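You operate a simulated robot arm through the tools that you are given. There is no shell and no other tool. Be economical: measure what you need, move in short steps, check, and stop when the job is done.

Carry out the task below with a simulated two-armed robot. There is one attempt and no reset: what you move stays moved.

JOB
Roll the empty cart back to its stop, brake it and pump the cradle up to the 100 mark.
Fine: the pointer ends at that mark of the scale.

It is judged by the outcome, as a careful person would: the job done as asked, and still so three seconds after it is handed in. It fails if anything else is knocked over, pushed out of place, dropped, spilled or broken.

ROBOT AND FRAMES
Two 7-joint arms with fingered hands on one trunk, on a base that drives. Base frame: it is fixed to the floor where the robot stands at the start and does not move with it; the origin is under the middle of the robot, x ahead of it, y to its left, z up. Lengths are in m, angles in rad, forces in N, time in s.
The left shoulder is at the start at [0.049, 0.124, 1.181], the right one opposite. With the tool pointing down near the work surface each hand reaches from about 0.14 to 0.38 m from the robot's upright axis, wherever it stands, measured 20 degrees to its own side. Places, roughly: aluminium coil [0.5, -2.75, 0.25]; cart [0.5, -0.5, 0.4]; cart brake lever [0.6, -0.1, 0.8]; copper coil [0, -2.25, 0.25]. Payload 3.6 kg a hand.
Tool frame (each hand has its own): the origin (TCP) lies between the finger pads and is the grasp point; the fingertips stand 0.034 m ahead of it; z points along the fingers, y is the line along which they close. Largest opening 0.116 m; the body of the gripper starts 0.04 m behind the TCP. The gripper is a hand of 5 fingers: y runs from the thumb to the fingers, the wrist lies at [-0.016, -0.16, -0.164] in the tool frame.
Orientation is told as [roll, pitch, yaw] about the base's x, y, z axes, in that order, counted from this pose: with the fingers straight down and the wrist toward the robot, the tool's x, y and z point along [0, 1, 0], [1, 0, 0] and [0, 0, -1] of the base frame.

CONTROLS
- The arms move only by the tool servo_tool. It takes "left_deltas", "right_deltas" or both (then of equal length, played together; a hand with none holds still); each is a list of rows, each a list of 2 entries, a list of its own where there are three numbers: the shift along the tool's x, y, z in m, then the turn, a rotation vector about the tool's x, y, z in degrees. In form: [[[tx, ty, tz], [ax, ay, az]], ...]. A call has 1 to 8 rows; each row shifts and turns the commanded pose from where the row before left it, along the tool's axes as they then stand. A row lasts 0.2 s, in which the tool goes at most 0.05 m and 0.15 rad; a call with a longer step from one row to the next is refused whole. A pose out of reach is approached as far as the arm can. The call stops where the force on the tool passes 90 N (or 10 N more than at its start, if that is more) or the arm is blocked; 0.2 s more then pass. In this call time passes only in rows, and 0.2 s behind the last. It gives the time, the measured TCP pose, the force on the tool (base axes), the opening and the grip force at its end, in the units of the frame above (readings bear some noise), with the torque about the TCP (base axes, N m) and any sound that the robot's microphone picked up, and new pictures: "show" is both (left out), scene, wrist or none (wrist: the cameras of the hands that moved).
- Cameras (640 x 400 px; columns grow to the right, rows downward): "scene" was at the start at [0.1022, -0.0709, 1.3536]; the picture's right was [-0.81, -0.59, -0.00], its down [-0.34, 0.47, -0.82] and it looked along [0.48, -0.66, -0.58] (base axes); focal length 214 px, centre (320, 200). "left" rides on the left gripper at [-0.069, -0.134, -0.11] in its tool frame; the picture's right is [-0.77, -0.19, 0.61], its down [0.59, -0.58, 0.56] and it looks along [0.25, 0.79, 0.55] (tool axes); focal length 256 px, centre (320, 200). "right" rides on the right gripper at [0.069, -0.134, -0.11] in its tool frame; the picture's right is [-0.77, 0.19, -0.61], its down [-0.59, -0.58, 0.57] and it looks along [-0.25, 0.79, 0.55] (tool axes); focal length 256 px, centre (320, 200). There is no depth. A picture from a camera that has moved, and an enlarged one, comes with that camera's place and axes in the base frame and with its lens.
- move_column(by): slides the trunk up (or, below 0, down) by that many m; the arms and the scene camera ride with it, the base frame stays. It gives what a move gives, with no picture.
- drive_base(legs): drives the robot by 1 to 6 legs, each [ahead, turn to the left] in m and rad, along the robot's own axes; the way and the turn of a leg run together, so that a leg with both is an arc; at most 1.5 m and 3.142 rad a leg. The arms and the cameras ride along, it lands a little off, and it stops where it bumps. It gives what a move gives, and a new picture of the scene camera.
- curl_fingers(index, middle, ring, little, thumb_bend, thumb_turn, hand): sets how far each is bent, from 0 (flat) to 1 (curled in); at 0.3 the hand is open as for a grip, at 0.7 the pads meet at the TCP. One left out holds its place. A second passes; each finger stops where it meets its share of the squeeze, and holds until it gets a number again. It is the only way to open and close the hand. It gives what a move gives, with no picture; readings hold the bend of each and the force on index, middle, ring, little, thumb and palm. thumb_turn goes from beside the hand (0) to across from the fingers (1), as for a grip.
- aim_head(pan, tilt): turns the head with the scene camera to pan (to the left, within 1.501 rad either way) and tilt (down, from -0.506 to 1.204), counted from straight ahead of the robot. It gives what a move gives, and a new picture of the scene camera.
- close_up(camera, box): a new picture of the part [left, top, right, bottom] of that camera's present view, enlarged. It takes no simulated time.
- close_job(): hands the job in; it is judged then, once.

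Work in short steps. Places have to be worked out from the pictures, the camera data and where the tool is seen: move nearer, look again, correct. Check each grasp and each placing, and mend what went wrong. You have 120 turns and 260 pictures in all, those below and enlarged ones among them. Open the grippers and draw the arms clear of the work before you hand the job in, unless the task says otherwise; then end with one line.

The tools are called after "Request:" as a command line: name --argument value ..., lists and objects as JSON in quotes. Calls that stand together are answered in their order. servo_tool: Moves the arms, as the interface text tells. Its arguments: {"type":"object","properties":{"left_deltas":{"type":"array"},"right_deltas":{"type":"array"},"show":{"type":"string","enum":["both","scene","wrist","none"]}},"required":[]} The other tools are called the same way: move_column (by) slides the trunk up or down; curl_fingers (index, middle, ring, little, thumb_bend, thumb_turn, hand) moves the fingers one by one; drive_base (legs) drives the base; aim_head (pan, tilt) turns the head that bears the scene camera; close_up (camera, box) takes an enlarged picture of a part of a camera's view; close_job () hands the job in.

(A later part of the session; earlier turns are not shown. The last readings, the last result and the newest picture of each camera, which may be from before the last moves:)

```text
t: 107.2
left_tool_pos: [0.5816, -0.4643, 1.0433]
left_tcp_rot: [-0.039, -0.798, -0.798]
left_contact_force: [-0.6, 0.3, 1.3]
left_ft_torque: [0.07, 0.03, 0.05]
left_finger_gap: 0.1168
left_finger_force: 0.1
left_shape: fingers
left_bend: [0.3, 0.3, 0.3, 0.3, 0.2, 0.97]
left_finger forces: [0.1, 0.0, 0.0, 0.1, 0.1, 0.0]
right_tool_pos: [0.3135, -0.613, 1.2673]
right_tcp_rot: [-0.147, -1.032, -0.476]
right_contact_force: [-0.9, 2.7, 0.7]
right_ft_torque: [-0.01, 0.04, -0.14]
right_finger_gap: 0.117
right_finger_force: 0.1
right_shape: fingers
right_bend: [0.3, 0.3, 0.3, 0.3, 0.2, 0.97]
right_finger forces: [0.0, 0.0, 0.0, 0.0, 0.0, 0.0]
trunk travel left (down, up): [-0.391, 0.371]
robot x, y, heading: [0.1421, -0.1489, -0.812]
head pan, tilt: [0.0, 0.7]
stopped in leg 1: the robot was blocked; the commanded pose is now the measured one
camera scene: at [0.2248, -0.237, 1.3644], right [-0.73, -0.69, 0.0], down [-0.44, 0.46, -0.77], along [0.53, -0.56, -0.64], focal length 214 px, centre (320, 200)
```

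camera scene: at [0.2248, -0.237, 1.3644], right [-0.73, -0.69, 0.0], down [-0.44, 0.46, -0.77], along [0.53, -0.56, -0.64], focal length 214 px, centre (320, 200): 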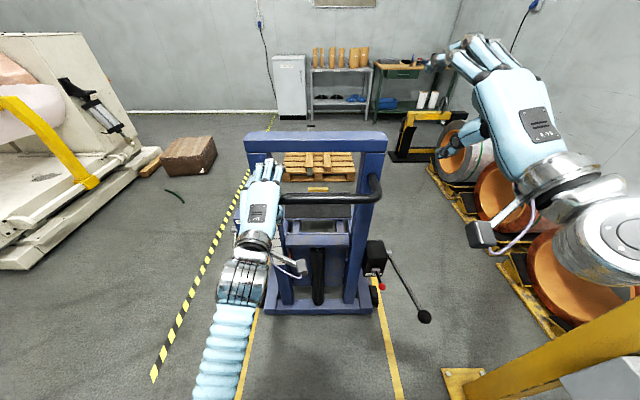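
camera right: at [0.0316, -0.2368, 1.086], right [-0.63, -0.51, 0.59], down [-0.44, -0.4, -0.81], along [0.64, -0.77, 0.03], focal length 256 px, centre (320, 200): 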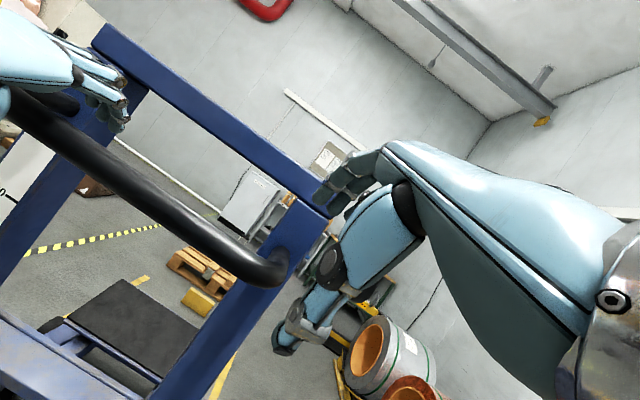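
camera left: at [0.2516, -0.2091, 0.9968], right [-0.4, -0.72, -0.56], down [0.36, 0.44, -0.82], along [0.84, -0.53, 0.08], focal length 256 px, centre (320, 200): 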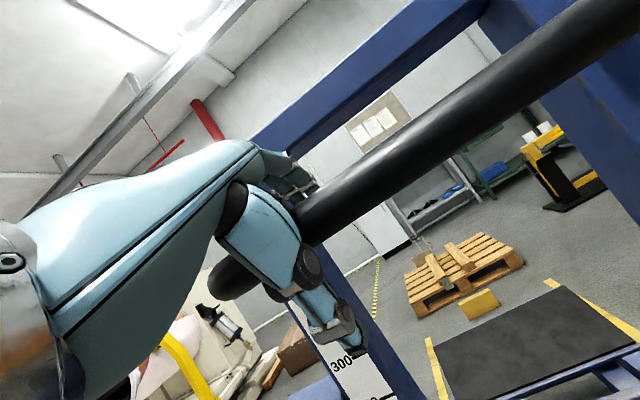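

My right arm is catching on the post's bracket. I back off 8 cm and then bring that elbow in by stretching the right arm forward.

Request:
drive_base --legs '[[-0.04, 0], [-0.05, 0]]'

Request:
aim_head --pan -0.8 --tilt 0.3

Request:
aim_head --pan -1.2 --tilt 0.3

```text
t: 108.3
left_tool_pos: [0.5687, -0.4512, 1.0351]
left_tcp_rot: [-0.04, -0.776, -0.8]
left_contact_force: [-0.3, 0.3, 0.0]
left_ft_torque: [-0.01, -0.02, 0.02]
left_finger_gap: 0.1168
left_finger_force: 0.0
left_shape: fingers
left_bend: [0.3, 0.3, 0.3, 0.3, 0.2, 0.97]
left_finger forces: [0.1, 0.1, 0.1, 0.0, 0.0, 0.1]
right_tool_pos: [0.242, -0.5392, 1.4768]
right_tcp_rot: [-0.921, -1.431, 0.465]
right_contact_force: [-0.1, -2.2, 1.2]
right_ft_torque: [-0.01, 0.11, 0.12]
right_finger_gap: 0.1167
right_finger_force: 0.1
right_shape: fingers
right_bend: [0.3, 0.3, 0.3, 0.3, 0.2, 0.97]
right_finger forces: [0.0, 0.0, 0.1, 0.0, 0.0, 0.0]
trunk travel left (down, up): [-0.391, 0.371]
robot x, y, heading: [0.1167, -0.1221, -0.804]
head pan, tilt: [0.0, 0.7]
stopped in leg 2: the robot was blocked; the commanded pose is now the measured one
camera scene: at [0.235, -0.2445, 1.3625], right [-0.72, -0.69, 0.0], down [-0.46, 0.48, -0.75], along [0.51, -0.54, -0.67], focal length 214 px, centre (320, 200)
```

scene: 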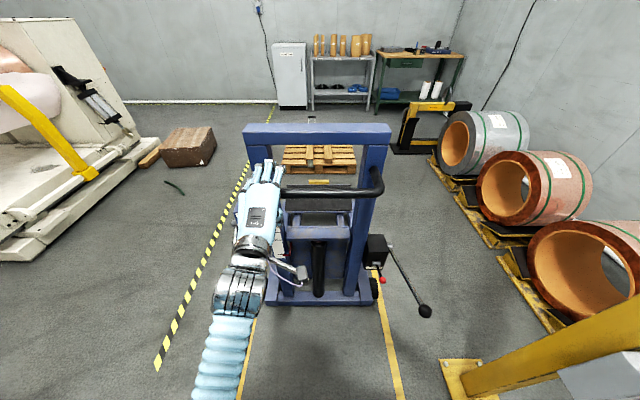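

```text
t: 109.5
left_tool_pos: [0.5559, -0.44, 1.0398]
left_tcp_rot: [-0.043, -0.79, -0.801]
left_contact_force: [0.9, -0.9, -1.1]
left_ft_torque: [0.04, 0.04, 0.01]
left_finger_gap: 0.1167
left_finger_force: 0.1
left_shape: fingers
left_bend: [0.3, 0.3, 0.3, 0.3, 0.2, 0.97]
left_finger forces: [0.1, 0.0, 0.0, 0.1, 0.0, 0.0]
right_tool_pos: [0.2272, -0.5185, 1.4786]
right_tcp_rot: [-1.029, -1.429, 0.584]
right_contact_force: [0.1, -1.6, -0.2]
right_ft_torque: [-0.04, 0.02, 0.07]
right_finger_gap: 0.117
right_finger_force: 0.1
right_shape: fingers
right_bend: [0.3, 0.3, 0.3, 0.3, 0.2, 0.97]
right_finger forces: [0.0, 0.1, 0.0, 0.1, 0.0, 0.0]
trunk travel left (down, up): [-0.391, 0.371]
robot x, y, heading: [0.1164, -0.1209, -0.809]
head pan, tilt: [-0.799, 0.3]
camera scene: at [0.1452, -0.2475, 1.3989], right [-1.0, 0.04, 0.0], down [0.01, 0.3, -0.95], along [-0.04, -0.95, -0.3], focal length 214 px, centre (320, 200)
```

scene: 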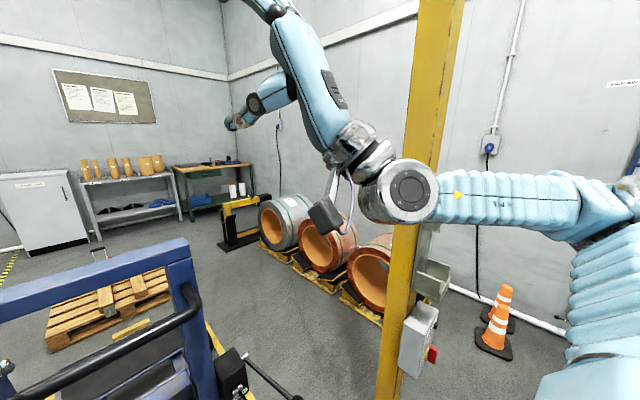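

```text
t: 110.3
left_tool_pos: [0.5564, -0.4379, 1.0411]
left_tcp_rot: [-0.041, -0.792, -0.802]
left_contact_force: [0.2, -0.8, 0.7]
left_ft_torque: [0.01, 0.0, -0.01]
left_finger_gap: 0.1167
left_finger_force: 0.1
left_shape: fingers
left_bend: [0.3, 0.3, 0.3, 0.3, 0.2, 0.97]
left_finger forces: [0.0, 0.0, 0.0, 0.0, 0.0, 0.0]
right_tool_pos: [0.2236, -0.5157, 1.4785]
right_tcp_rot: [-1.035, -1.433, 0.584]
right_contact_force: [-0.7, -0.6, -0.3]
right_ft_torque: [0.01, 0.04, -0.03]
right_finger_gap: 0.1168
right_finger_force: 0.1
right_shape: fingers
right_bend: [0.3, 0.3, 0.3, 0.3, 0.2, 0.97]
right_finger forces: [0.1, 0.1, 0.0, 0.1, 0.0, 0.1]
trunk travel left (down, up): [-0.391, 0.371]
robot x, y, heading: [0.114, -0.1228, -0.804]
head pan, tilt: [-1.201, 0.3]
camera scene: at [0.1079, -0.2376, 1.3991], right [-0.91, 0.43, 0.0], down [0.13, 0.27, -0.96], along [-0.41, -0.86, -0.3], focal length 214 px, centre (320, 200)
```

scene: 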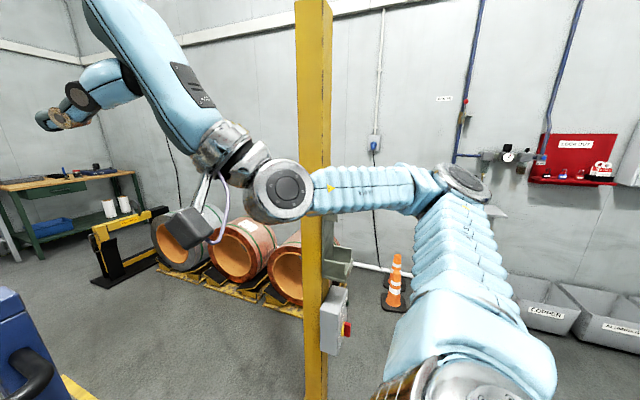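

The right arm is clear now with its elbow farther back. I leave it and push the cart with the left arm itself: lower onto the bar and shove forward smoothly.

Request:
aim_head --pan 0 --tilt 0.65

Request:
servo_tool --left_deltas '[[[0, 0, 0.03], [0, 0, 0]], [[0, 0, 0.03], [0, 0, 0]], [[0, 0.018, 0.018], [0, 0, 0]], [[0, 0.021, 0.021], [0, 0, 0]], [[0, 0.021, 0.021], [0, 0, 0]], [[0, 0.021, 0.021], [0, 0, 0]], [[0, 0.021, 0.021], [0, 0, 0]], [[0, 0.021, 0.021], [0, 0, 0]]]' --show "scene"

```text
t: 111.7
left_tool_pos: [0.5554, -0.4389, 1.0404]
left_tcp_rot: [-0.041, -0.792, -0.802]
left_contact_force: [0.6, 0.4, 0.1]
left_ft_torque: [-0.02, 0.03, 0.01]
left_finger_gap: 0.1169
left_finger_force: 0.0
left_shape: fingers
left_bend: [0.3, 0.3, 0.3, 0.3, 0.2, 0.97]
left_finger forces: [0.0, 0.0, 0.1, 0.0, 0.0, 0.1]
right_tool_pos: [0.2236, -0.5163, 1.4789]
right_tcp_rot: [-1.038, -1.434, 0.587]
right_contact_force: [0.3, 0.4, 0.7]
right_ft_torque: [0.03, 0.02, 0.0]
right_finger_gap: 0.1169
right_finger_force: 0.0
right_shape: fingers
right_bend: [0.3, 0.3, 0.3, 0.3, 0.2, 0.97]
right_finger forces: [0.0, 0.0, 0.0, 0.0, 0.0, 0.0]
trunk travel left (down, up): [-0.391, 0.371]
robot x, y, heading: [0.1177, -0.1196, -0.812]
head pan, tilt: [0.0, 0.649]
camera scene: at [0.2073, -0.2158, 1.3674], right [-0.72, -0.69, 0.0], down [-0.42, 0.44, -0.8], along [0.55, -0.58, -0.6], focal length 214 px, centre (320, 200)
```

scene: 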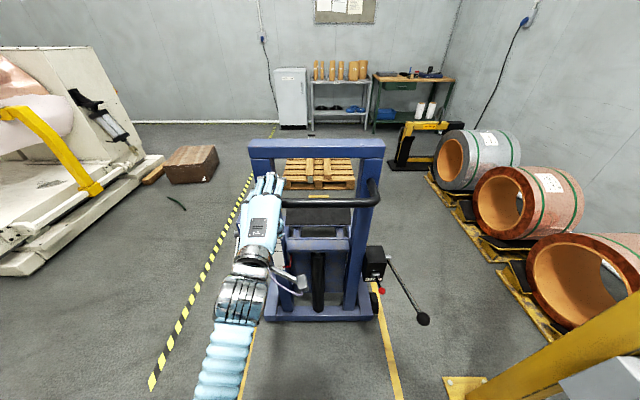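

```text
t: 113.5
left_tool_pos: [0.7027, -0.5987, 1.0004]
left_tcp_rot: [-0.043, -0.793, -0.8]
left_contact_force: [0.1, 0.2, -0.4]
left_ft_torque: [-0.03, 0.03, 0.01]
left_finger_gap: 0.117
left_finger_force: 0.1
left_shape: fingers
left_bend: [0.3, 0.3, 0.3, 0.3, 0.2, 0.97]
left_finger forces: [0.1, 0.0, 0.0, 0.1, 0.1, 0.0]
right_tool_pos: [0.2258, -0.5183, 1.4799]
right_tcp_rot: [-1.044, -1.43, 0.598]
right_contact_force: [-0.1, -0.6, -0.5]
right_ft_torque: [0.0, 0.01, -0.02]
right_finger_gap: 0.1166
right_finger_force: 0.0
right_shape: fingers
right_bend: [0.3, 0.3, 0.3, 0.3, 0.2, 0.97]
right_finger forces: [0.0, 0.0, 0.1, 0.0, 0.0, 0.1]
trunk travel left (down, up): [-0.391, 0.371]
robot x, y, heading: [0.1188, -0.1238, -0.815]
head pan, tilt: [0.0, 0.649]
camera scene: at [0.2083, -0.2171, 1.3675], right [-0.73, -0.69, 0.0], down [-0.42, 0.44, -0.8], along [0.55, -0.58, -0.61], focal length 214 px, centre (320, 200)
```

scene: 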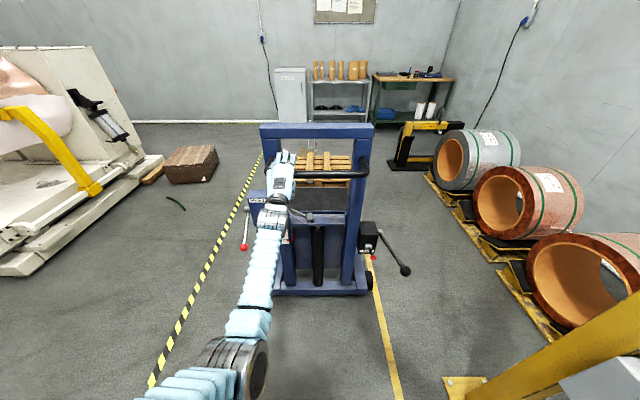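

The cart rolls easily under the hand. Check where it stands relative to the stop.

Request:
aim_head --pan 0 --tilt 0.5

Request:
close_up --camera "scene" --box '[240, 160, 400, 270]'

Request:
close_up --camera "left" --box '[320, 150, 640, 400]'

```text
t: 114.2
left_tool_pos: [0.7009, -0.5985, 0.9998]
left_tcp_rot: [-0.041, -0.792, -0.802]
left_contact_force: [0.1, 0.5, -0.7]
left_ft_torque: [0.02, -0.04, -0.01]
left_finger_gap: 0.1168
left_finger_force: 0.0
left_shape: fingers
left_bend: [0.3, 0.3, 0.3, 0.3, 0.2, 0.97]
left_finger forces: [0.0, 0.0, 0.1, 0.0, 0.0, 0.0]
right_tool_pos: [0.2248, -0.5158, 1.479]
right_tcp_rot: [-1.035, -1.433, 0.586]
right_contact_force: [0.6, -0.2, -0.3]
right_ft_torque: [0.02, 0.02, -0.01]
right_finger_gap: 0.1167
right_finger_force: 0.2
right_shape: fingers
right_bend: [0.3, 0.3, 0.3, 0.3, 0.2, 0.97]
right_finger forces: [0.0, 0.1, 0.1, 0.0, 0.0, 0.0]
trunk travel left (down, up): [-0.391, 0.371]
robot x, y, heading: [0.1177, -0.1238, -0.809]
head pan, tilt: [0.0, 0.499]
camera scene: at [0.2101, -0.2188, 1.3807], right [-0.72, -0.69, 0.0], down [-0.33, 0.35, -0.88], along [0.61, -0.64, -0.48], focal length 214 px, centre (320, 200)
```

scene: 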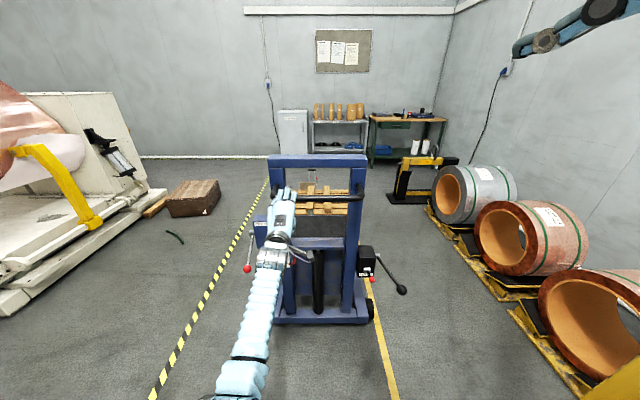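

```text
3.64 times, centred on (320, 215) of scene
camera zoom: at [0.2101, -0.2188, 1.3807], right [-0.72, -0.69, 0.0], down [-0.33, 0.35, -0.88], along [0.61, -0.64, -0.48], focal length 780 px, centre (320, 146)
```

zoom: 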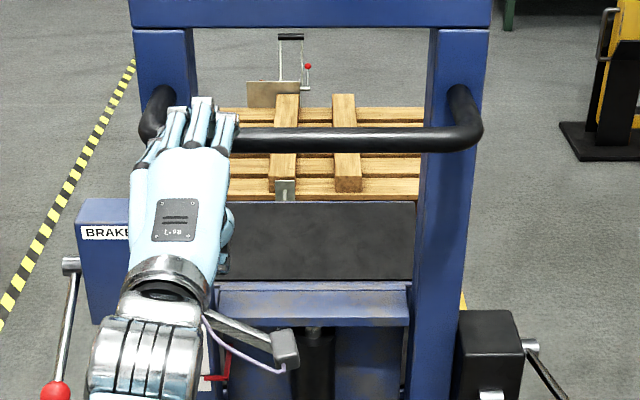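

```text
1.60 times, centred on (480, 275) of left
camera zoom: at [0.5331, -0.5177, 0.9848], right [-0.37, -0.75, -0.54], down [0.42, 0.38, -0.82], along [0.83, -0.53, 0.17], focal length 410 px, centre (64, 80)
```

zoom: 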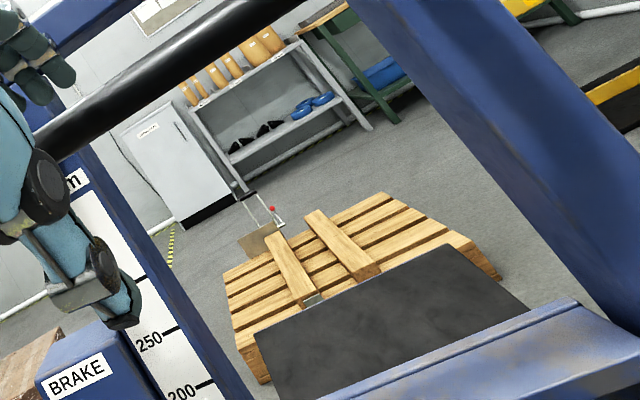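

The cart coasted ~13 cm ahead of my hand. Follow with the base and push until it rests on the stop.

Request:
drive_base --legs '[[0.04, 0], [0.04, 0], [0.04, 0]]'

Request:
close_up --camera "scene" --box '[240, 160, 400, 270]'

```text
t: 116.1
left_tool_pos: [0.7817, -0.6827, 1.002]
left_tcp_rot: [-0.042, -0.794, -0.802]
left_contact_force: [0.2, -0.8, 0.2]
left_ft_torque: [-0.02, -0.01, 0.0]
left_finger_gap: 0.1172
left_finger_force: 0.1
left_shape: fingers
left_bend: [0.3, 0.3, 0.3, 0.3, 0.2, 0.97]
left_finger forces: [0.0, 0.1, 0.0, 0.0, 0.0, 0.1]
right_tool_pos: [0.3039, -0.6016, 1.4814]
right_tcp_rot: [-1.072, -1.43, 0.624]
right_contact_force: [0.1, -1.0, -0.7]
right_ft_torque: [-0.01, -0.01, 0.09]
right_finger_gap: 0.1168
right_finger_force: 0.0
right_shape: fingers
right_bend: [0.3, 0.3, 0.3, 0.3, 0.2, 0.97]
right_finger forces: [0.0, 0.0, 0.0, 0.0, 0.0, 0.0]
trunk travel left (down, up): [-0.391, 0.371]
robot x, y, heading: [0.2017, -0.2081, -0.805]
head pan, tilt: [0.0, 0.499]
camera scene: at [0.2983, -0.3116, 1.3805], right [-0.72, -0.69, 0.0], down [-0.33, 0.35, -0.88], along [0.6, -0.63, -0.48], focal length 214 px, centre (320, 200)
```

scene: 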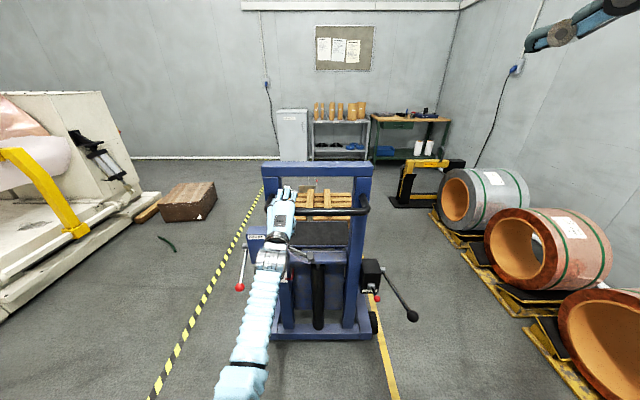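

```text
3.64 times, centred on (320, 215) of scene
camera zoom: at [0.2983, -0.3116, 1.3805], right [-0.72, -0.69, 0.0], down [-0.33, 0.35, -0.88], along [0.6, -0.63, -0.48], focal length 780 px, centre (320, 146)
```

zoom: 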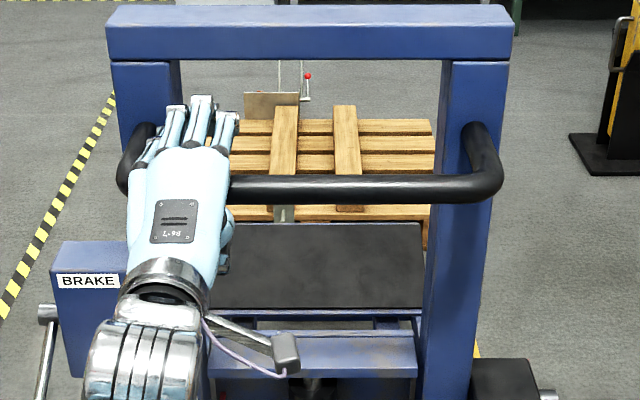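

Hand is just behind the bar. Push gently forward with the arm and watch the force.

Request:
servo_tool --left_deltas '[[[0, 0.011, 0.011], [0, 0, 0]], [[0, 0.011, 0.011], [0, 0, 0]], [[0, 0.011, 0.011], [0, 0, 0]], [[0, 0.011, 0.011], [0, 0, 0]], [[0, 0.011, 0.011], [0, 0, 0]], [[0, 0.011, 0.011], [0, 0, 0]], [[0, 0.007, 0.007], [0, 0, 0]]]' --show "scene"

```text
t: 117.8
left_tool_pos: [0.8417, -0.751, 0.9951]
left_tcp_rot: [-0.045, -0.781, -0.801]
left_contact_force: [-20.9, 19.9, -5.8]
left_ft_torque: [-0.18, -0.21, -0.07]
left_finger_gap: 0.1172
left_finger_force: 14.0
left_shape: fingers
left_bend: [0.3, 0.3, 0.3, 0.3, 0.2, 0.96]
left_finger forces: [0.0, 0.0, 0.0, 0.0, 28.6, 0.0]
right_tool_pos: [0.2969, -0.5966, 1.4866]
right_tcp_rot: [-1.135, -1.422, 0.701]
right_contact_force: [0.0, 0.3, -0.6]
right_ft_torque: [0.01, 0.01, -0.03]
right_finger_gap: 0.117
right_finger_force: 0.1
right_shape: fingers
right_bend: [0.3, 0.3, 0.3, 0.3, 0.2, 0.97]
right_finger forces: [0.0, 0.0, 0.0, 0.1, 0.0, 0.1]
trunk travel left (down, up): [-0.391, 0.371]
robot x, y, heading: [0.1982, -0.2084, -0.804]
head pan, tilt: [0.0, 0.499]
stopped in row 7 (left hand): the force on the tool passed its limit at 96 N (the readings are from after the stop); the commanded pose is now the measured one
camera scene: at [0.2893, -0.3006, 1.3811], right [-0.72, -0.7, 0.0], down [-0.33, 0.34, -0.88], along [0.61, -0.63, -0.48], focal length 214 px, centre (320, 200)
```

scene: 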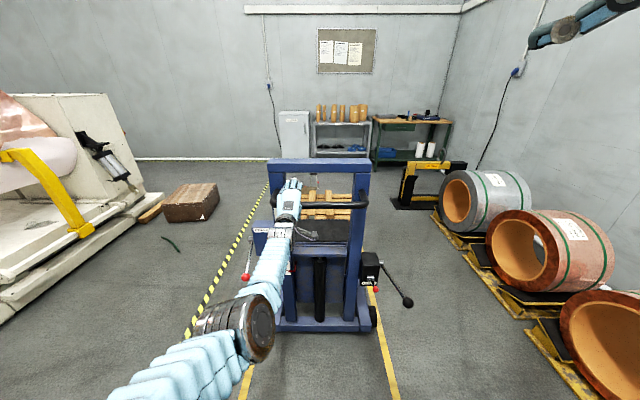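

Resistance at ~96 N: the cart is against the stop (travel ≈0.64 m). I withdraw the left hand along its fingers, then back off to tidy up the right arm before going to the levers.

Request:
servo_tool --left_deltas '[[[0, 0, -0.02], [0, 0, 0]], [[0, 0, -0.03], [0, 0, 0]], [[0, 0, -0.03], [0, 0, 0]], [[0, 0, -0.03], [0, 0, 0]], [[0, -0.02, -0.03], [0, 0, 0]], [[0, -0.02, -0.03], [0, 0, 0]], [[0, -0.02, -0.02], [0, 0, 0]]]' --show "none"

Request:
drive_base --legs '[[-0.06, 0], [-0.06, 0], [-0.06, 0], [-0.06, 0], [-0.04, 0]]'

```text
t: 119.4
left_tool_pos: [0.7262, -0.6188, 1.0894]
left_tcp_rot: [-0.042, -0.786, -0.8]
left_contact_force: [-0.5, 0.1, 0.0]
left_ft_torque: [-0.05, -0.02, 0.02]
left_finger_gap: 0.1169
left_finger_force: 0.1
left_shape: fingers
left_bend: [0.3, 0.3, 0.3, 0.3, 0.2, 0.96]
left_finger forces: [0.1, 0.1, 0.0, 0.1, 0.0, 0.0]
right_tool_pos: [0.2975, -0.6001, 1.486]
right_tcp_rot: [-1.132, -1.421, 0.694]
right_contact_force: [-0.2, 0.9, 0.3]
right_ft_torque: [-0.02, 0.01, 0.01]
right_finger_gap: 0.1169
right_finger_force: 0.1
right_shape: fingers
right_bend: [0.3, 0.3, 0.3, 0.3, 0.2, 0.97]
right_finger forces: [0.1, 0.0, 0.0, 0.0, 0.0, 0.0]
trunk travel left (down, up): [-0.391, 0.371]
robot x, y, heading: [0.193, -0.2079, -0.804]
head pan, tilt: [0.0, 0.499]
```

```text
t: 121.2
left_tool_pos: [0.6405, -0.5307, 1.0863]
left_tcp_rot: [-0.044, -0.781, -0.799]
left_contact_force: [-0.6, -0.3, 1.4]
left_ft_torque: [0.06, 0.01, 0.04]
left_finger_gap: 0.1169
left_finger_force: 0.1
left_shape: fingers
left_bend: [0.3, 0.3, 0.3, 0.3, 0.2, 0.97]
left_finger forces: [0.1, 0.0, 0.0, 0.0, 0.0, 0.0]
right_tool_pos: [0.2021, -0.5415, 1.5021]
right_tcp_rot: [-1.304, -1.439, 0.827]
right_contact_force: [0.3, -0.6, -0.3]
right_ft_torque: [0.05, 0.02, -0.01]
right_finger_gap: 0.1168
right_finger_force: 0.2
right_shape: fingers
right_bend: [0.3, 0.3, 0.3, 0.3, 0.2, 0.96]
right_finger forces: [0.0, 0.0, 0.0, 0.1, 0.1, 0.0]
trunk travel left (down, up): [-0.391, 0.371]
robot x, y, heading: [0.112, -0.1185, -0.808]
head pan, tilt: [0.0, 0.499]
stopped in leg 3: the robot was blocked; the commanded pose is now the measured one
camera scene: at [0.2314, -0.2432, 1.3799], right [-0.72, -0.69, 0.0], down [-0.35, 0.36, -0.86], along [0.6, -0.62, -0.5], focal length 214 px, centre (320, 200)
```

scene: 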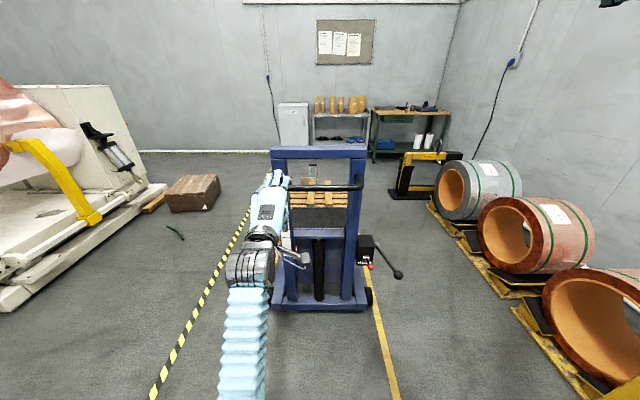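

Backing is blocked: my right elbow is on the far side of the post's bracket. I go forward a little and stretch the right arm forward over the cart frame to pull that elbow in.

Request:
drive_base --legs '[[0.05, 0]]'

Request:
servo_tool --right_deltas '[[[-0.006, 0, 0.03], [0, 0, 0]], [[-0.006, 0, 0.03], [0, 0, 0]], [[-0.006, 0, 0.03], [0, 0, 0]], [[-0.006, 0, 0.03], [0, 0, 0]], [[-0.006, 0, 0.03], [0, 0, 0]]]' --show "none"

Request:
aim_head --pan -1.1 --tilt 0.4

```text
t: 122.2
left_tool_pos: [0.6527, -0.5445, 1.1027]
left_tcp_rot: [-0.044, -0.812, -0.799]
left_contact_force: [0.7, -0.4, 0.3]
left_ft_torque: [0.03, 0.02, 0.0]
left_finger_gap: 0.117
left_finger_force: 0.2
left_shape: fingers
left_bend: [0.3, 0.3, 0.3, 0.3, 0.2, 0.97]
left_finger forces: [0.0, 0.1, 0.0, 0.0, 0.0, 0.0]
right_tool_pos: [0.2058, -0.544, 1.5092]
right_tcp_rot: [-1.523, -1.431, 1.04]
right_contact_force: [-0.3, -1.8, 0.3]
right_ft_torque: [0.0, -0.04, 0.05]
right_finger_gap: 0.117
right_finger_force: 0.1
right_shape: fingers
right_bend: [0.3, 0.3, 0.3, 0.3, 0.2, 0.96]
right_finger forces: [0.0, 0.1, 0.0, 0.0, 0.0, 0.1]
trunk travel left (down, up): [-0.391, 0.371]
robot x, y, heading: [0.1482, -0.1535, -0.803]
head pan, tilt: [0.0, 0.499]
camera scene: at [0.2436, -0.2543, 1.3804], right [-0.72, -0.69, 0.0], down [-0.33, 0.35, -0.88], along [0.61, -0.63, -0.48], focal length 214 px, centre (320, 200)
```

scene: 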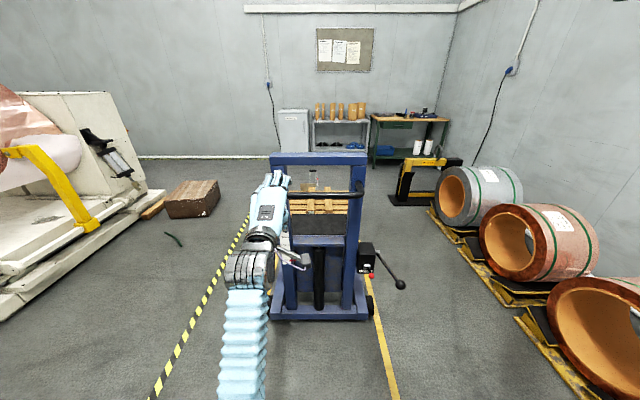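

```text
t: 122.7
left_tool_pos: [0.6564, -0.5394, 1.103]
left_tcp_rot: [-0.046, -0.814, -0.792]
left_contact_force: [-0.6, 0.0, 0.1]
left_ft_torque: [0.02, 0.0, 0.0]
left_finger_gap: 0.1168
left_finger_force: 0.0
left_shape: fingers
left_bend: [0.3, 0.3, 0.3, 0.3, 0.2, 0.97]
left_finger forces: [0.1, 0.0, 0.1, 0.1, 0.0, 0.0]
right_tool_pos: [0.2428, -0.5682, 1.514]
right_tcp_rot: [-1.602, -1.432, 1.135]
right_contact_force: [0.1, -0.3, 0.8]
right_ft_torque: [-0.02, -0.04, 0.04]
right_finger_gap: 0.1169
right_finger_force: 0.0
right_shape: fingers
right_bend: [0.3, 0.3, 0.3, 0.3, 0.2, 0.97]
right_finger forces: [0.0, 0.1, 0.0, 0.1, 0.0, 0.1]
trunk travel left (down, up): [-0.391, 0.371]
robot x, y, heading: [0.1487, -0.1545, -0.801]
head pan, tilt: [0.0, 0.499]
stopped in row 2 (right hand): the arm was blocked; the commanded pose is now the measured one
```

```text
t: 124.0
left_tool_pos: [0.6536, -0.5399, 1.1037]
left_tcp_rot: [-0.046, -0.815, -0.792]
left_contact_force: [-0.1, 0.5, 0.9]
left_ft_torque: [-0.01, 0.02, 0.0]
left_finger_gap: 0.1172
left_finger_force: 0.1
left_shape: fingers
left_bend: [0.3, 0.3, 0.3, 0.3, 0.2, 0.97]
left_finger forces: [0.1, 0.0, 0.1, 0.0, 0.0, 0.0]
right_tool_pos: [0.2411, -0.5671, 1.5146]
right_tcp_rot: [-1.609, -1.431, 1.141]
right_contact_force: [0.7, -0.1, -0.5]
right_ft_torque: [-0.01, -0.02, -0.01]
right_finger_gap: 0.1168
right_finger_force: 0.1
right_shape: fingers
right_bend: [0.3, 0.3, 0.3, 0.3, 0.2, 0.97]
right_finger forces: [0.0, 0.1, 0.0, 0.1, 0.1, 0.0]
trunk travel left (down, up): [-0.391, 0.371]
robot x, y, heading: [0.146, -0.1513, -0.803]
head pan, tilt: [-1.1, 0.4]
camera scene: at [0.1486, -0.2733, 1.3899], right [-0.95, 0.32, 0.0], down [0.13, 0.37, -0.92], along [-0.3, -0.87, -0.39], focal length 214 px, centre (320, 200)
```

scene: 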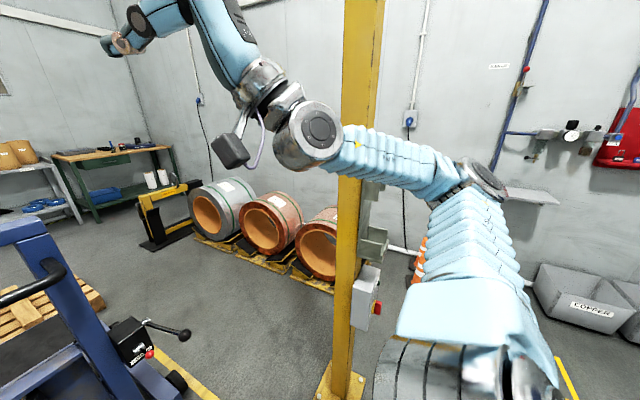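

Elbow sticks out to the right rear. I try lowering the right hand straight down in front of me, to bring the elbow in.

Request:
servo_tool --right_deltas '[[[0.01, -0.035, 0], [0, 0, 0]], [[0.01, -0.035, 0], [0, 0, 0]], [[0.01, -0.035, 0], [0, 0, 0]], [[0.01, -0.035, 0], [0, 0, 0]], [[0.01, -0.035, 0], [0, 0, 0]], [[0.01, -0.035, 0], [0, 0, 0]]]' --show "scene"

```text
t: 125.5
left_tool_pos: [0.6544, -0.5388, 1.1037]
left_tcp_rot: [-0.047, -0.814, -0.792]
left_contact_force: [-0.9, -0.1, 0.0]
left_ft_torque: [0.03, -0.02, 0.01]
left_finger_gap: 0.1169
left_finger_force: 0.1
left_shape: fingers
left_bend: [0.3, 0.3, 0.3, 0.3, 0.2, 0.97]
left_finger forces: [0.0, 0.0, 0.1, 0.0, 0.1, 0.1]
right_tool_pos: [0.2434, -0.5635, 1.4786]
right_tcp_rot: [-1.61, -1.432, 1.142]
right_contact_force: [-0.3, 1.1, -0.8]
right_ft_torque: [0.01, -0.01, -0.01]
right_finger_gap: 0.1169
right_finger_force: 0.0
right_shape: fingers
right_bend: [0.3, 0.3, 0.3, 0.3, 0.2, 0.97]
right_finger forces: [0.0, 0.0, 0.0, 0.0, 0.0, 0.1]
right hand out of reach, approached as far as the arm can: row 2, 3, 4, 5, 6
trunk travel left (down, up): [-0.391, 0.371]
robot x, y, heading: [0.1453, -0.1525, -0.802]
head pan, tilt: [-1.1, 0.4]
camera scene: at [0.1486, -0.2733, 1.3899], right [-0.95, 0.32, 0.0], down [0.13, 0.37, -0.92], along [-0.3, -0.87, -0.39], focal length 214 px, centre (320, 200)
```

scene: 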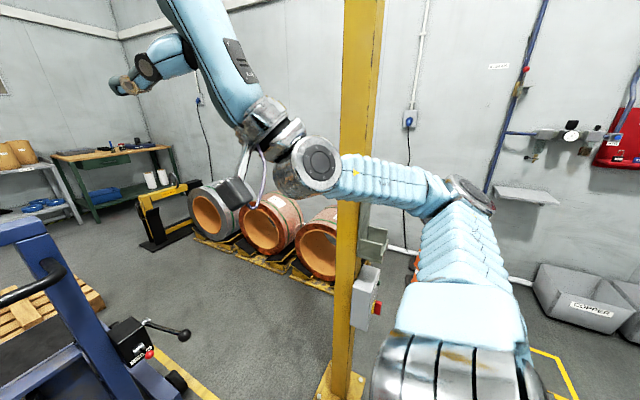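

Request:
servo_tool --right_deltas '[[[0, -0.0243, 0.0237], [8.4, 0, 0]], [[0, -0.0243, 0.0237], [8.4, 0, 0]], [[0, -0.0243, 0.0237], [8.4, 0, 0]], [[0, -0.0243, 0.0237], [8.4, 0, 0]], [[0, -0.0243, 0.0237], [8.4, 0, 0]], [[-0.005, 0.02, 0.025], [0, 0, 0]], [[-0.005, 0.02, 0.025], [0, 0, 0]], [[-0.005, 0.02, 0.025], [0, 0, 0]]]' --show "scene"

```text
t: 127.2
left_tool_pos: [0.6551, -0.5385, 1.1027]
left_tcp_rot: [-0.045, -0.813, -0.79]
left_contact_force: [1.2, 0.1, 0.2]
left_ft_torque: [-0.02, 0.0, 0.02]
left_finger_gap: 0.117
left_finger_force: 0.2
left_shape: fingers
left_bend: [0.3, 0.3, 0.3, 0.3, 0.2, 0.97]
left_finger forces: [0.0, 0.1, 0.0, 0.0, 0.0, 0.0]
right_tool_pos: [0.3815, -0.6738, 1.329]
right_tcp_rot: [-0.211, -0.829, -0.312]
right_contact_force: [0.7, 0.6, -0.3]
right_ft_torque: [0.02, -0.01, 0.02]
right_finger_gap: 0.1166
right_finger_force: 0.1
right_shape: fingers
right_bend: [0.3, 0.3, 0.3, 0.3, 0.2, 0.97]
right_finger forces: [0.1, 0.0, 0.1, 0.0, 0.1, 0.0]
trunk travel left (down, up): [-0.391, 0.371]
robot x, y, heading: [0.1478, -0.1541, -0.798]
head pan, tilt: [-1.1, 0.4]
camera scene: at [0.1498, -0.2735, 1.3899], right [-0.95, 0.32, 0.0], down [0.13, 0.37, -0.92], along [-0.3, -0.87, -0.39], focal length 214 px, centre (320, 200)
```

scene: 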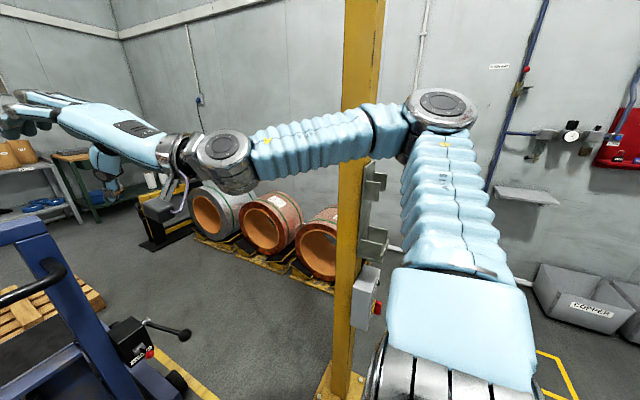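

The right arm is now extended and out of the way. The levers are reachable from here (robot F≈0.21), so I lower the trunk 0.25 m to lever height and look.

Request:
move_column --by -0.25

Request:
aim_head --pan 0.1 --tilt 0.45

Request:
close_up --camera "scene" --box '[220, 140, 460, 300]'

```text
t: 129.8
left_tool_pos: [0.6538, -0.5398, 0.8547]
left_tcp_rot: [-0.046, -0.814, -0.793]
left_contact_force: [0.5, 0.6, 0.4]
left_ft_torque: [0.02, -0.02, -0.02]
left_finger_gap: 0.1171
left_finger_force: 0.1
left_shape: fingers
left_bend: [0.3, 0.3, 0.3, 0.3, 0.2, 0.97]
left_finger forces: [0.0, 0.0, 0.0, 0.0, 0.0, 0.0]
right_tool_pos: [0.381, -0.6719, 1.0811]
right_tcp_rot: [-0.21, -0.831, -0.312]
right_contact_force: [-0.4, -0.1, -0.7]
right_ft_torque: [0.01, -0.01, 0.03]
right_finger_gap: 0.1167
right_finger_force: 0.0
right_shape: fingers
right_bend: [0.3, 0.3, 0.3, 0.3, 0.2, 0.97]
right_finger forces: [0.1, 0.0, 0.0, 0.0, 0.0, 0.1]
trunk travel left (down, up): [-0.141, 0.621]
robot x, y, heading: [0.1506, -0.1546, -0.801]
head pan, tilt: [-1.1, 0.4]
```

```text
t: 131.2
left_tool_pos: [0.654, -0.5404, 0.8539]
left_tcp_rot: [-0.045, -0.813, -0.792]
left_contact_force: [0.2, -0.1, -0.8]
left_ft_torque: [-0.01, 0.0, 0.0]
left_finger_gap: 0.1169
left_finger_force: 0.0
left_shape: fingers
left_bend: [0.3, 0.3, 0.3, 0.3, 0.2, 0.97]
left_finger forces: [0.0, 0.0, 0.0, 0.1, 0.0, 0.0]
right_tool_pos: [0.3808, -0.6735, 1.0801]
right_tcp_rot: [-0.209, -0.833, -0.315]
right_contact_force: [-0.2, 0.0, 0.3]
right_ft_torque: [0.01, -0.02, -0.01]
right_finger_gap: 0.1169
right_finger_force: 0.1
right_shape: fingers
right_bend: [0.3, 0.3, 0.3, 0.3, 0.2, 0.97]
right_finger forces: [0.0, 0.1, 0.1, 0.0, 0.0, 0.2]
trunk travel left (down, up): [-0.141, 0.621]
robot x, y, heading: [0.1474, -0.1571, -0.802]
head pan, tilt: [0.099, 0.45]
camera scene: at [0.3235, -0.3224, 1.1263], right [-0.65, -0.76, 0.0], down [-0.33, 0.28, -0.9], along [0.69, -0.58, -0.44], focal length 214 px, centre (320, 200)
```

scene: 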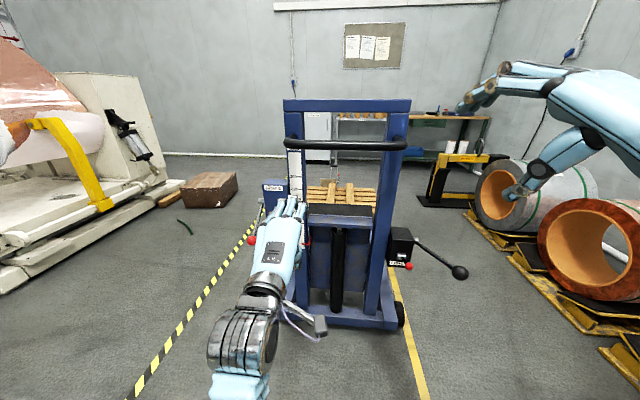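

```text
2.50 times, centred on (340, 220) of scene
camera zoom: at [0.3235, -0.3224, 1.1263], right [-0.65, -0.76, 0.0], down [-0.33, 0.28, -0.9], along [0.69, -0.58, -0.44], focal length 536 px, centre (270, 150)
```

zoom: 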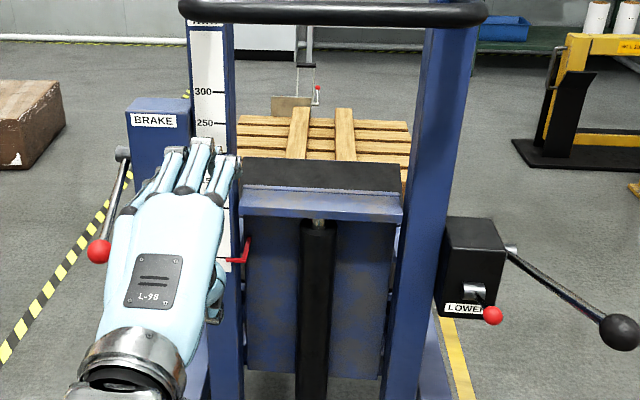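

Now it's clear: brake hub at F≈1.17, z 0.757; the ball hangs at ≈(F 1.057, L 0.323, z 0.66); 'on' was ball up at z 0.85. I'll lift it from below with the back of my left fist. Move left out and down, and stretch the right a bit further inward.

Request:
servo_tool --left_deltas '[[[0.045, -0.0145, 0.0137], [0, 0, 0]], [[0.045, -0.0145, 0.0137], [0, 0, 0]], [[0.045, -0.0145, 0.0137], [0, 0, 0]], [[0.045, -0.0145, 0.0137], [0, 0, 0]], [[0.045, -0.0145, 0.0137], [0, 0, 0]], [[0, -0.0327, 0.031], [0, 0, 0]], [[0, -0.0327, 0.031], [0, 0, 0]], [[0, -0.0327, 0.031], [0, 0, 0]]]' --right_deltas '[[[-0.012, 0.019, 0.021], [0, 0, 0]], [[-0.012, 0.019, 0.021], [0, 0, 0]], [[-0.012, 0.019, 0.021], [0, 0, 0]], [[-0.012, 0.019, 0.021], [0, 0, 0]], [[0, 0, 0], [0, 0, 0]], [[0, 0, 0], [0, 0, 0]], [[0, 0, 0], [0, 0, 0]], [[0, 0, 0], [0, 0, 0]]]' --show "scene"

Request:
curl_fingers --hand "left" --index 1 --middle 1 --ring 1 --little 1 --thumb_bend 0.6

```text
t: 133.0
left_tool_pos: [0.8153, -0.3919, 0.6122]
left_tcp_rot: [-0.048, -0.815, -0.791]
left_contact_force: [0.0, -0.4, -1.0]
left_ft_torque: [-0.02, 0.02, 0.03]
left_finger_gap: 0.1167
left_finger_force: 0.1
left_shape: fingers
left_bend: [0.3, 0.3, 0.3, 0.3, 0.2, 0.97]
left_finger forces: [0.0, 0.0, 0.0, 0.0, 0.1, 0.0]
right_tool_pos: [0.4625, -0.7673, 1.0874]
right_tcp_rot: [-0.21, -0.833, -0.315]
right_contact_force: [0.3, -0.2, -0.1]
right_ft_torque: [0.02, 0.01, 0.01]
right_finger_gap: 0.1168
right_finger_force: 0.1
right_shape: fingers
right_bend: [0.3, 0.3, 0.3, 0.3, 0.2, 0.97]
right_finger forces: [0.0, 0.0, 0.0, 0.0, 0.0, 0.0]
trunk travel left (down, up): [-0.141, 0.621]
robot x, y, heading: [0.1474, -0.1516, -0.797]
head pan, tilt: [0.099, 0.45]
camera scene: at [0.3238, -0.3221, 1.1262], right [-0.65, -0.76, 0.0], down [-0.33, 0.28, -0.9], along [0.69, -0.58, -0.44], focal length 214 px, centre (320, 200)
```

scene: 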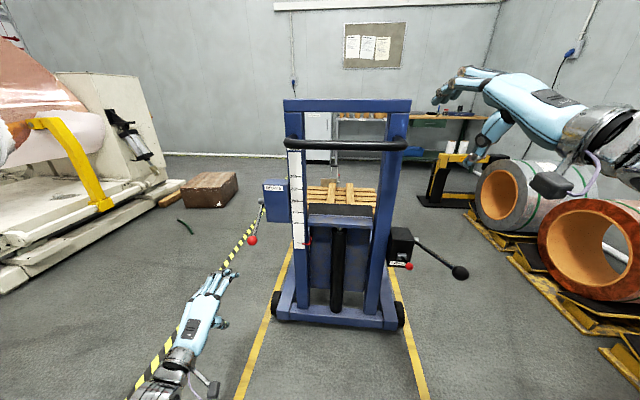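

```text
t: 134.0
left_tool_pos: [0.8138, -0.3913, 0.6122]
left_tcp_rot: [-0.046, -0.814, -0.789]
left_contact_force: [-0.4, 0.4, -0.7]
left_ft_torque: [0.02, 0.0, 0.0]
left_finger_gap: 0.0145
left_finger_force: 0.0
left_shape: fingers
left_bend: [0.83, 1.0, 1.0, 1.0, 0.57, 0.96]
left_finger forces: [0.0, 0.0, 0.0, 0.0, 0.1, 0.0]
right_tool_pos: [0.461, -0.7664, 1.0892]
right_tcp_rot: [-0.209, -0.834, -0.317]
right_contact_force: [0.3, 0.1, 0.4]
right_ft_torque: [0.02, 0.0, -0.01]
right_finger_gap: 0.1169
right_finger_force: 0.1
right_shape: fingers
right_bend: [0.3, 0.3, 0.3, 0.3, 0.2, 0.97]
right_finger forces: [0.1, 0.0, 0.0, 0.0, 0.1, 0.0]
trunk travel left (down, up): [-0.141, 0.621]
robot x, y, heading: [0.1439, -0.1521, -0.804]
head pan, tilt: [0.099, 0.45]
```

Left fist is at F 0.845, L 0.316. Lower 6 cm and advance under the ball.

Request:
servo_tool --left_deltas '[[[0, -0.022, 0.021], [0, 0, 0]], [[0, -0.022, 0.021], [0, 0, 0]], [[0, 0.0275, 0.029], [0, 0, 0]], [[0, 0.0275, 0.029], [0, 0, 0]], [[0, 0.0275, 0.029], [0, 0, 0]], [[0, 0.0275, 0.029], [0, 0, 0]], [[0, 0.0275, 0.029], [0, 0, 0]]]' --show "both"

```text
t: 135.6
left_tool_pos: [0.9422, -0.526, 0.5478]
left_tcp_rot: [-0.046, -0.803, -0.79]
left_contact_force: [-0.9, 0.2, 0.2]
left_ft_torque: [-0.02, 0.06, -0.03]
left_finger_gap: 0.0179
left_finger_force: 0.1
left_shape: fingers
left_bend: [0.85, 1.0, 1.0, 1.0, 0.57, 0.96]
left_finger forces: [0.0, 0.0, 0.1, 0.1, 0.0, 0.0]
left hand out of reach, approached as far as the arm can: row 7
right_tool_pos: [0.4745, -0.774, 1.0853]
right_tcp_rot: [-0.198, -0.826, -0.315]
right_contact_force: [-1.2, 1.4, 1.0]
right_ft_torque: [0.01, 0.02, -0.08]
right_finger_gap: 0.1167
right_finger_force: 0.1
right_shape: fingers
right_bend: [0.3, 0.3, 0.3, 0.3, 0.2, 0.97]
right_finger forces: [0.0, 0.1, 0.1, 0.1, 0.0, 0.1]
trunk travel left (down, up): [-0.141, 0.621]
robot x, y, heading: [0.1489, -0.1547, -0.798]
head pan, tilt: [0.099, 0.45]
camera scene: at [0.3401, -0.3375, 1.124], right [-0.64, -0.76, 0.0], down [-0.35, 0.29, -0.89], along [0.68, -0.57, -0.45], focal length 214 px, centre (320, 200)
camera left: at [0.7727, -0.4469, 0.5313], right [-0.36, -0.76, -0.53], down [0.42, 0.38, -0.83], along [0.83, -0.52, 0.18], focal length 256 px, centre (320, 200)
```

scene: 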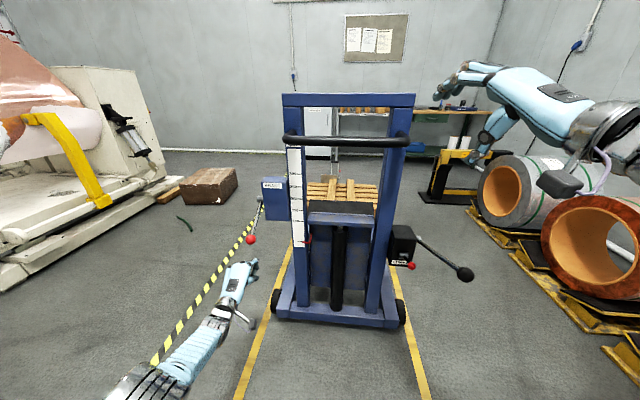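
left: 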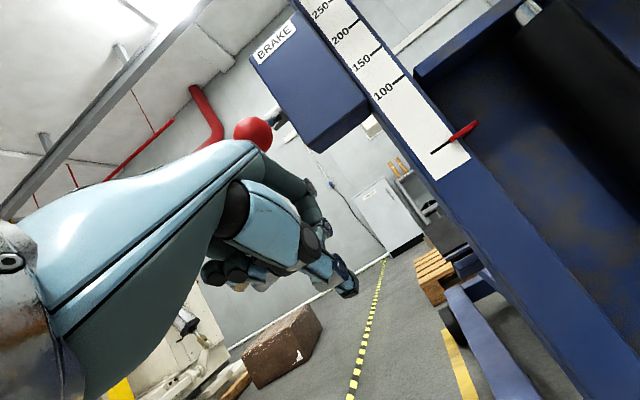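

Ball triangulated at (0.962, −0.545, 0.657): 3 cm ahead of and 11 cm above my TCP. Nudge base 3 cm ahead, then raise.

Request:
drive_base --legs '[[0.035, 0]]'

Request:
servo_tool --left_deltas '[[[0, 0.022, -0.021], [0, 0, 0]], [[0, 0.022, -0.021], [0, 0, 0]], [[0, 0.015, -0.014], [0, 0, 0]]]' --show "both"

```text
t: 137.1
left_tool_pos: [1.0389, -0.4162, 0.4338]
left_tcp_rot: [0.07, -0.539, -0.598]
left_contact_force: [2.6, -0.6, 2.9]
left_ft_torque: [0.17, 0.24, -0.02]
left_finger_gap: 0.0222
left_finger_force: 0.0
left_shape: fingers
left_bend: [0.88, 1.0, 1.0, 1.0, 0.56, 0.96]
left_finger forces: [0.0, 0.0, 0.0, 0.0, 0.0, 0.0]
right_tool_pos: [0.5257, -0.752, 0.9489]
right_tcp_rot: [-0.121, -0.479, -0.32]
right_contact_force: [0.3, 2.3, 1.4]
right_ft_torque: [-0.12, 0.14, -0.1]
right_finger_gap: 0.1167
right_finger_force: 0.1
right_shape: fingers
right_bend: [0.3, 0.3, 0.3, 0.3, 0.2, 0.96]
right_finger forces: [0.0, 0.0, 0.1, 0.1, 0.0, 0.0]
trunk travel left (down, up): [-0.141, 0.621]
robot x, y, heading: [0.1719, -0.1785, -0.794]
head pan, tilt: [0.099, 0.45]
stopped in leg 1: the robot was blocked; the commanded pose is now the measured one
camera scene: at [0.4451, -0.4414, 1.1064], right [-0.64, -0.77, -0.01], down [-0.41, 0.35, -0.84], along [0.65, -0.54, -0.54], focal length 214 px, centre (320, 200)
```

scene: 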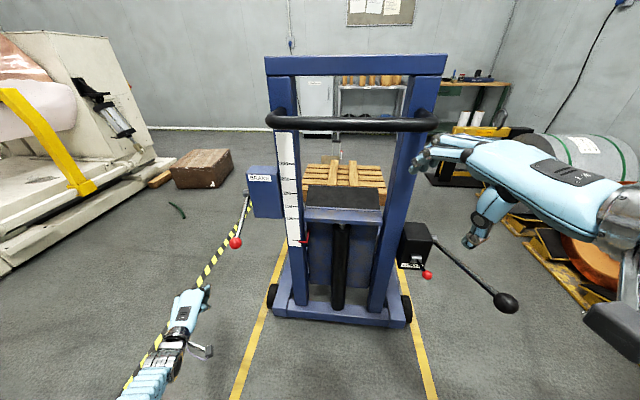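

```text
t: 137.4
left_tool_pos: [1.0329, -0.3324, 0.4279]
left_tcp_rot: [0.07, -0.442, -0.458]
left_contact_force: [0.0, -0.6, -3.7]
left_ft_torque: [-0.09, -0.2, 0.05]
left_finger_gap: 0.0234
left_finger_force: 0.1
left_shape: fingers
left_bend: [0.89, 1.0, 1.0, 1.0, 0.57, 0.96]
left_finger forces: [0.0, 0.0, 0.1, 0.0, 0.0, 0.1]
right_tool_pos: [0.4892, -0.7704, 0.9812]
right_tcp_rot: [-0.119, -0.53, -0.411]
right_contact_force: [-10.0, 15.1, 53.2]
right_ft_torque: [0.24, 2.77, -0.58]
right_finger_gap: 0.1169
right_finger_force: 0.0
right_shape: fingers
right_bend: [0.3, 0.3, 0.3, 0.3, 0.2, 0.96]
right_finger forces: [0.1, 0.0, 0.0, 0.1, 0.0, 0.1]
trunk travel left (down, up): [-0.141, 0.621]
robot x, y, heading: [0.1704, -0.1793, -0.792]
head pan, tilt: [0.099, 0.45]
stopped in row 1 (left hand): the arm was blocked; the commanded pose is now the measured one
camera scene: at [0.4476, -0.4474, 1.1046], right [-0.64, -0.77, -0.01], down [-0.41, 0.36, -0.84], along [0.65, -0.53, -0.55], focal length 214 px, centre (320, 200)
camera left: at [0.8497, -0.3271, 0.467], right [-0.22, -0.7, -0.68], down [0.01, 0.7, -0.72], along [0.98, -0.16, -0.14], focal length 256 px, centre (320, 200)
```

scene: 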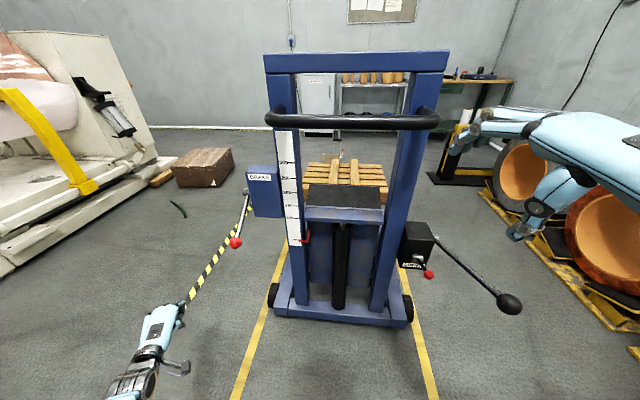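
left: 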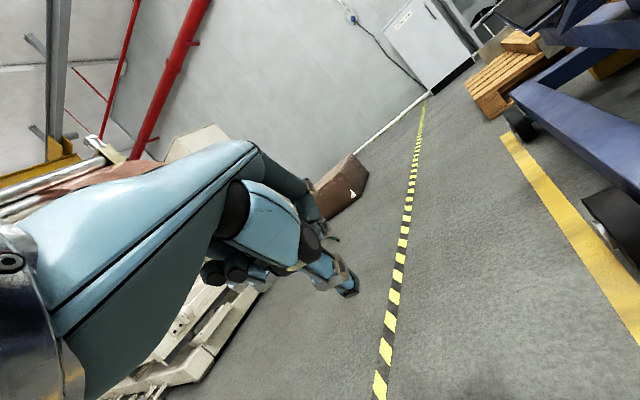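

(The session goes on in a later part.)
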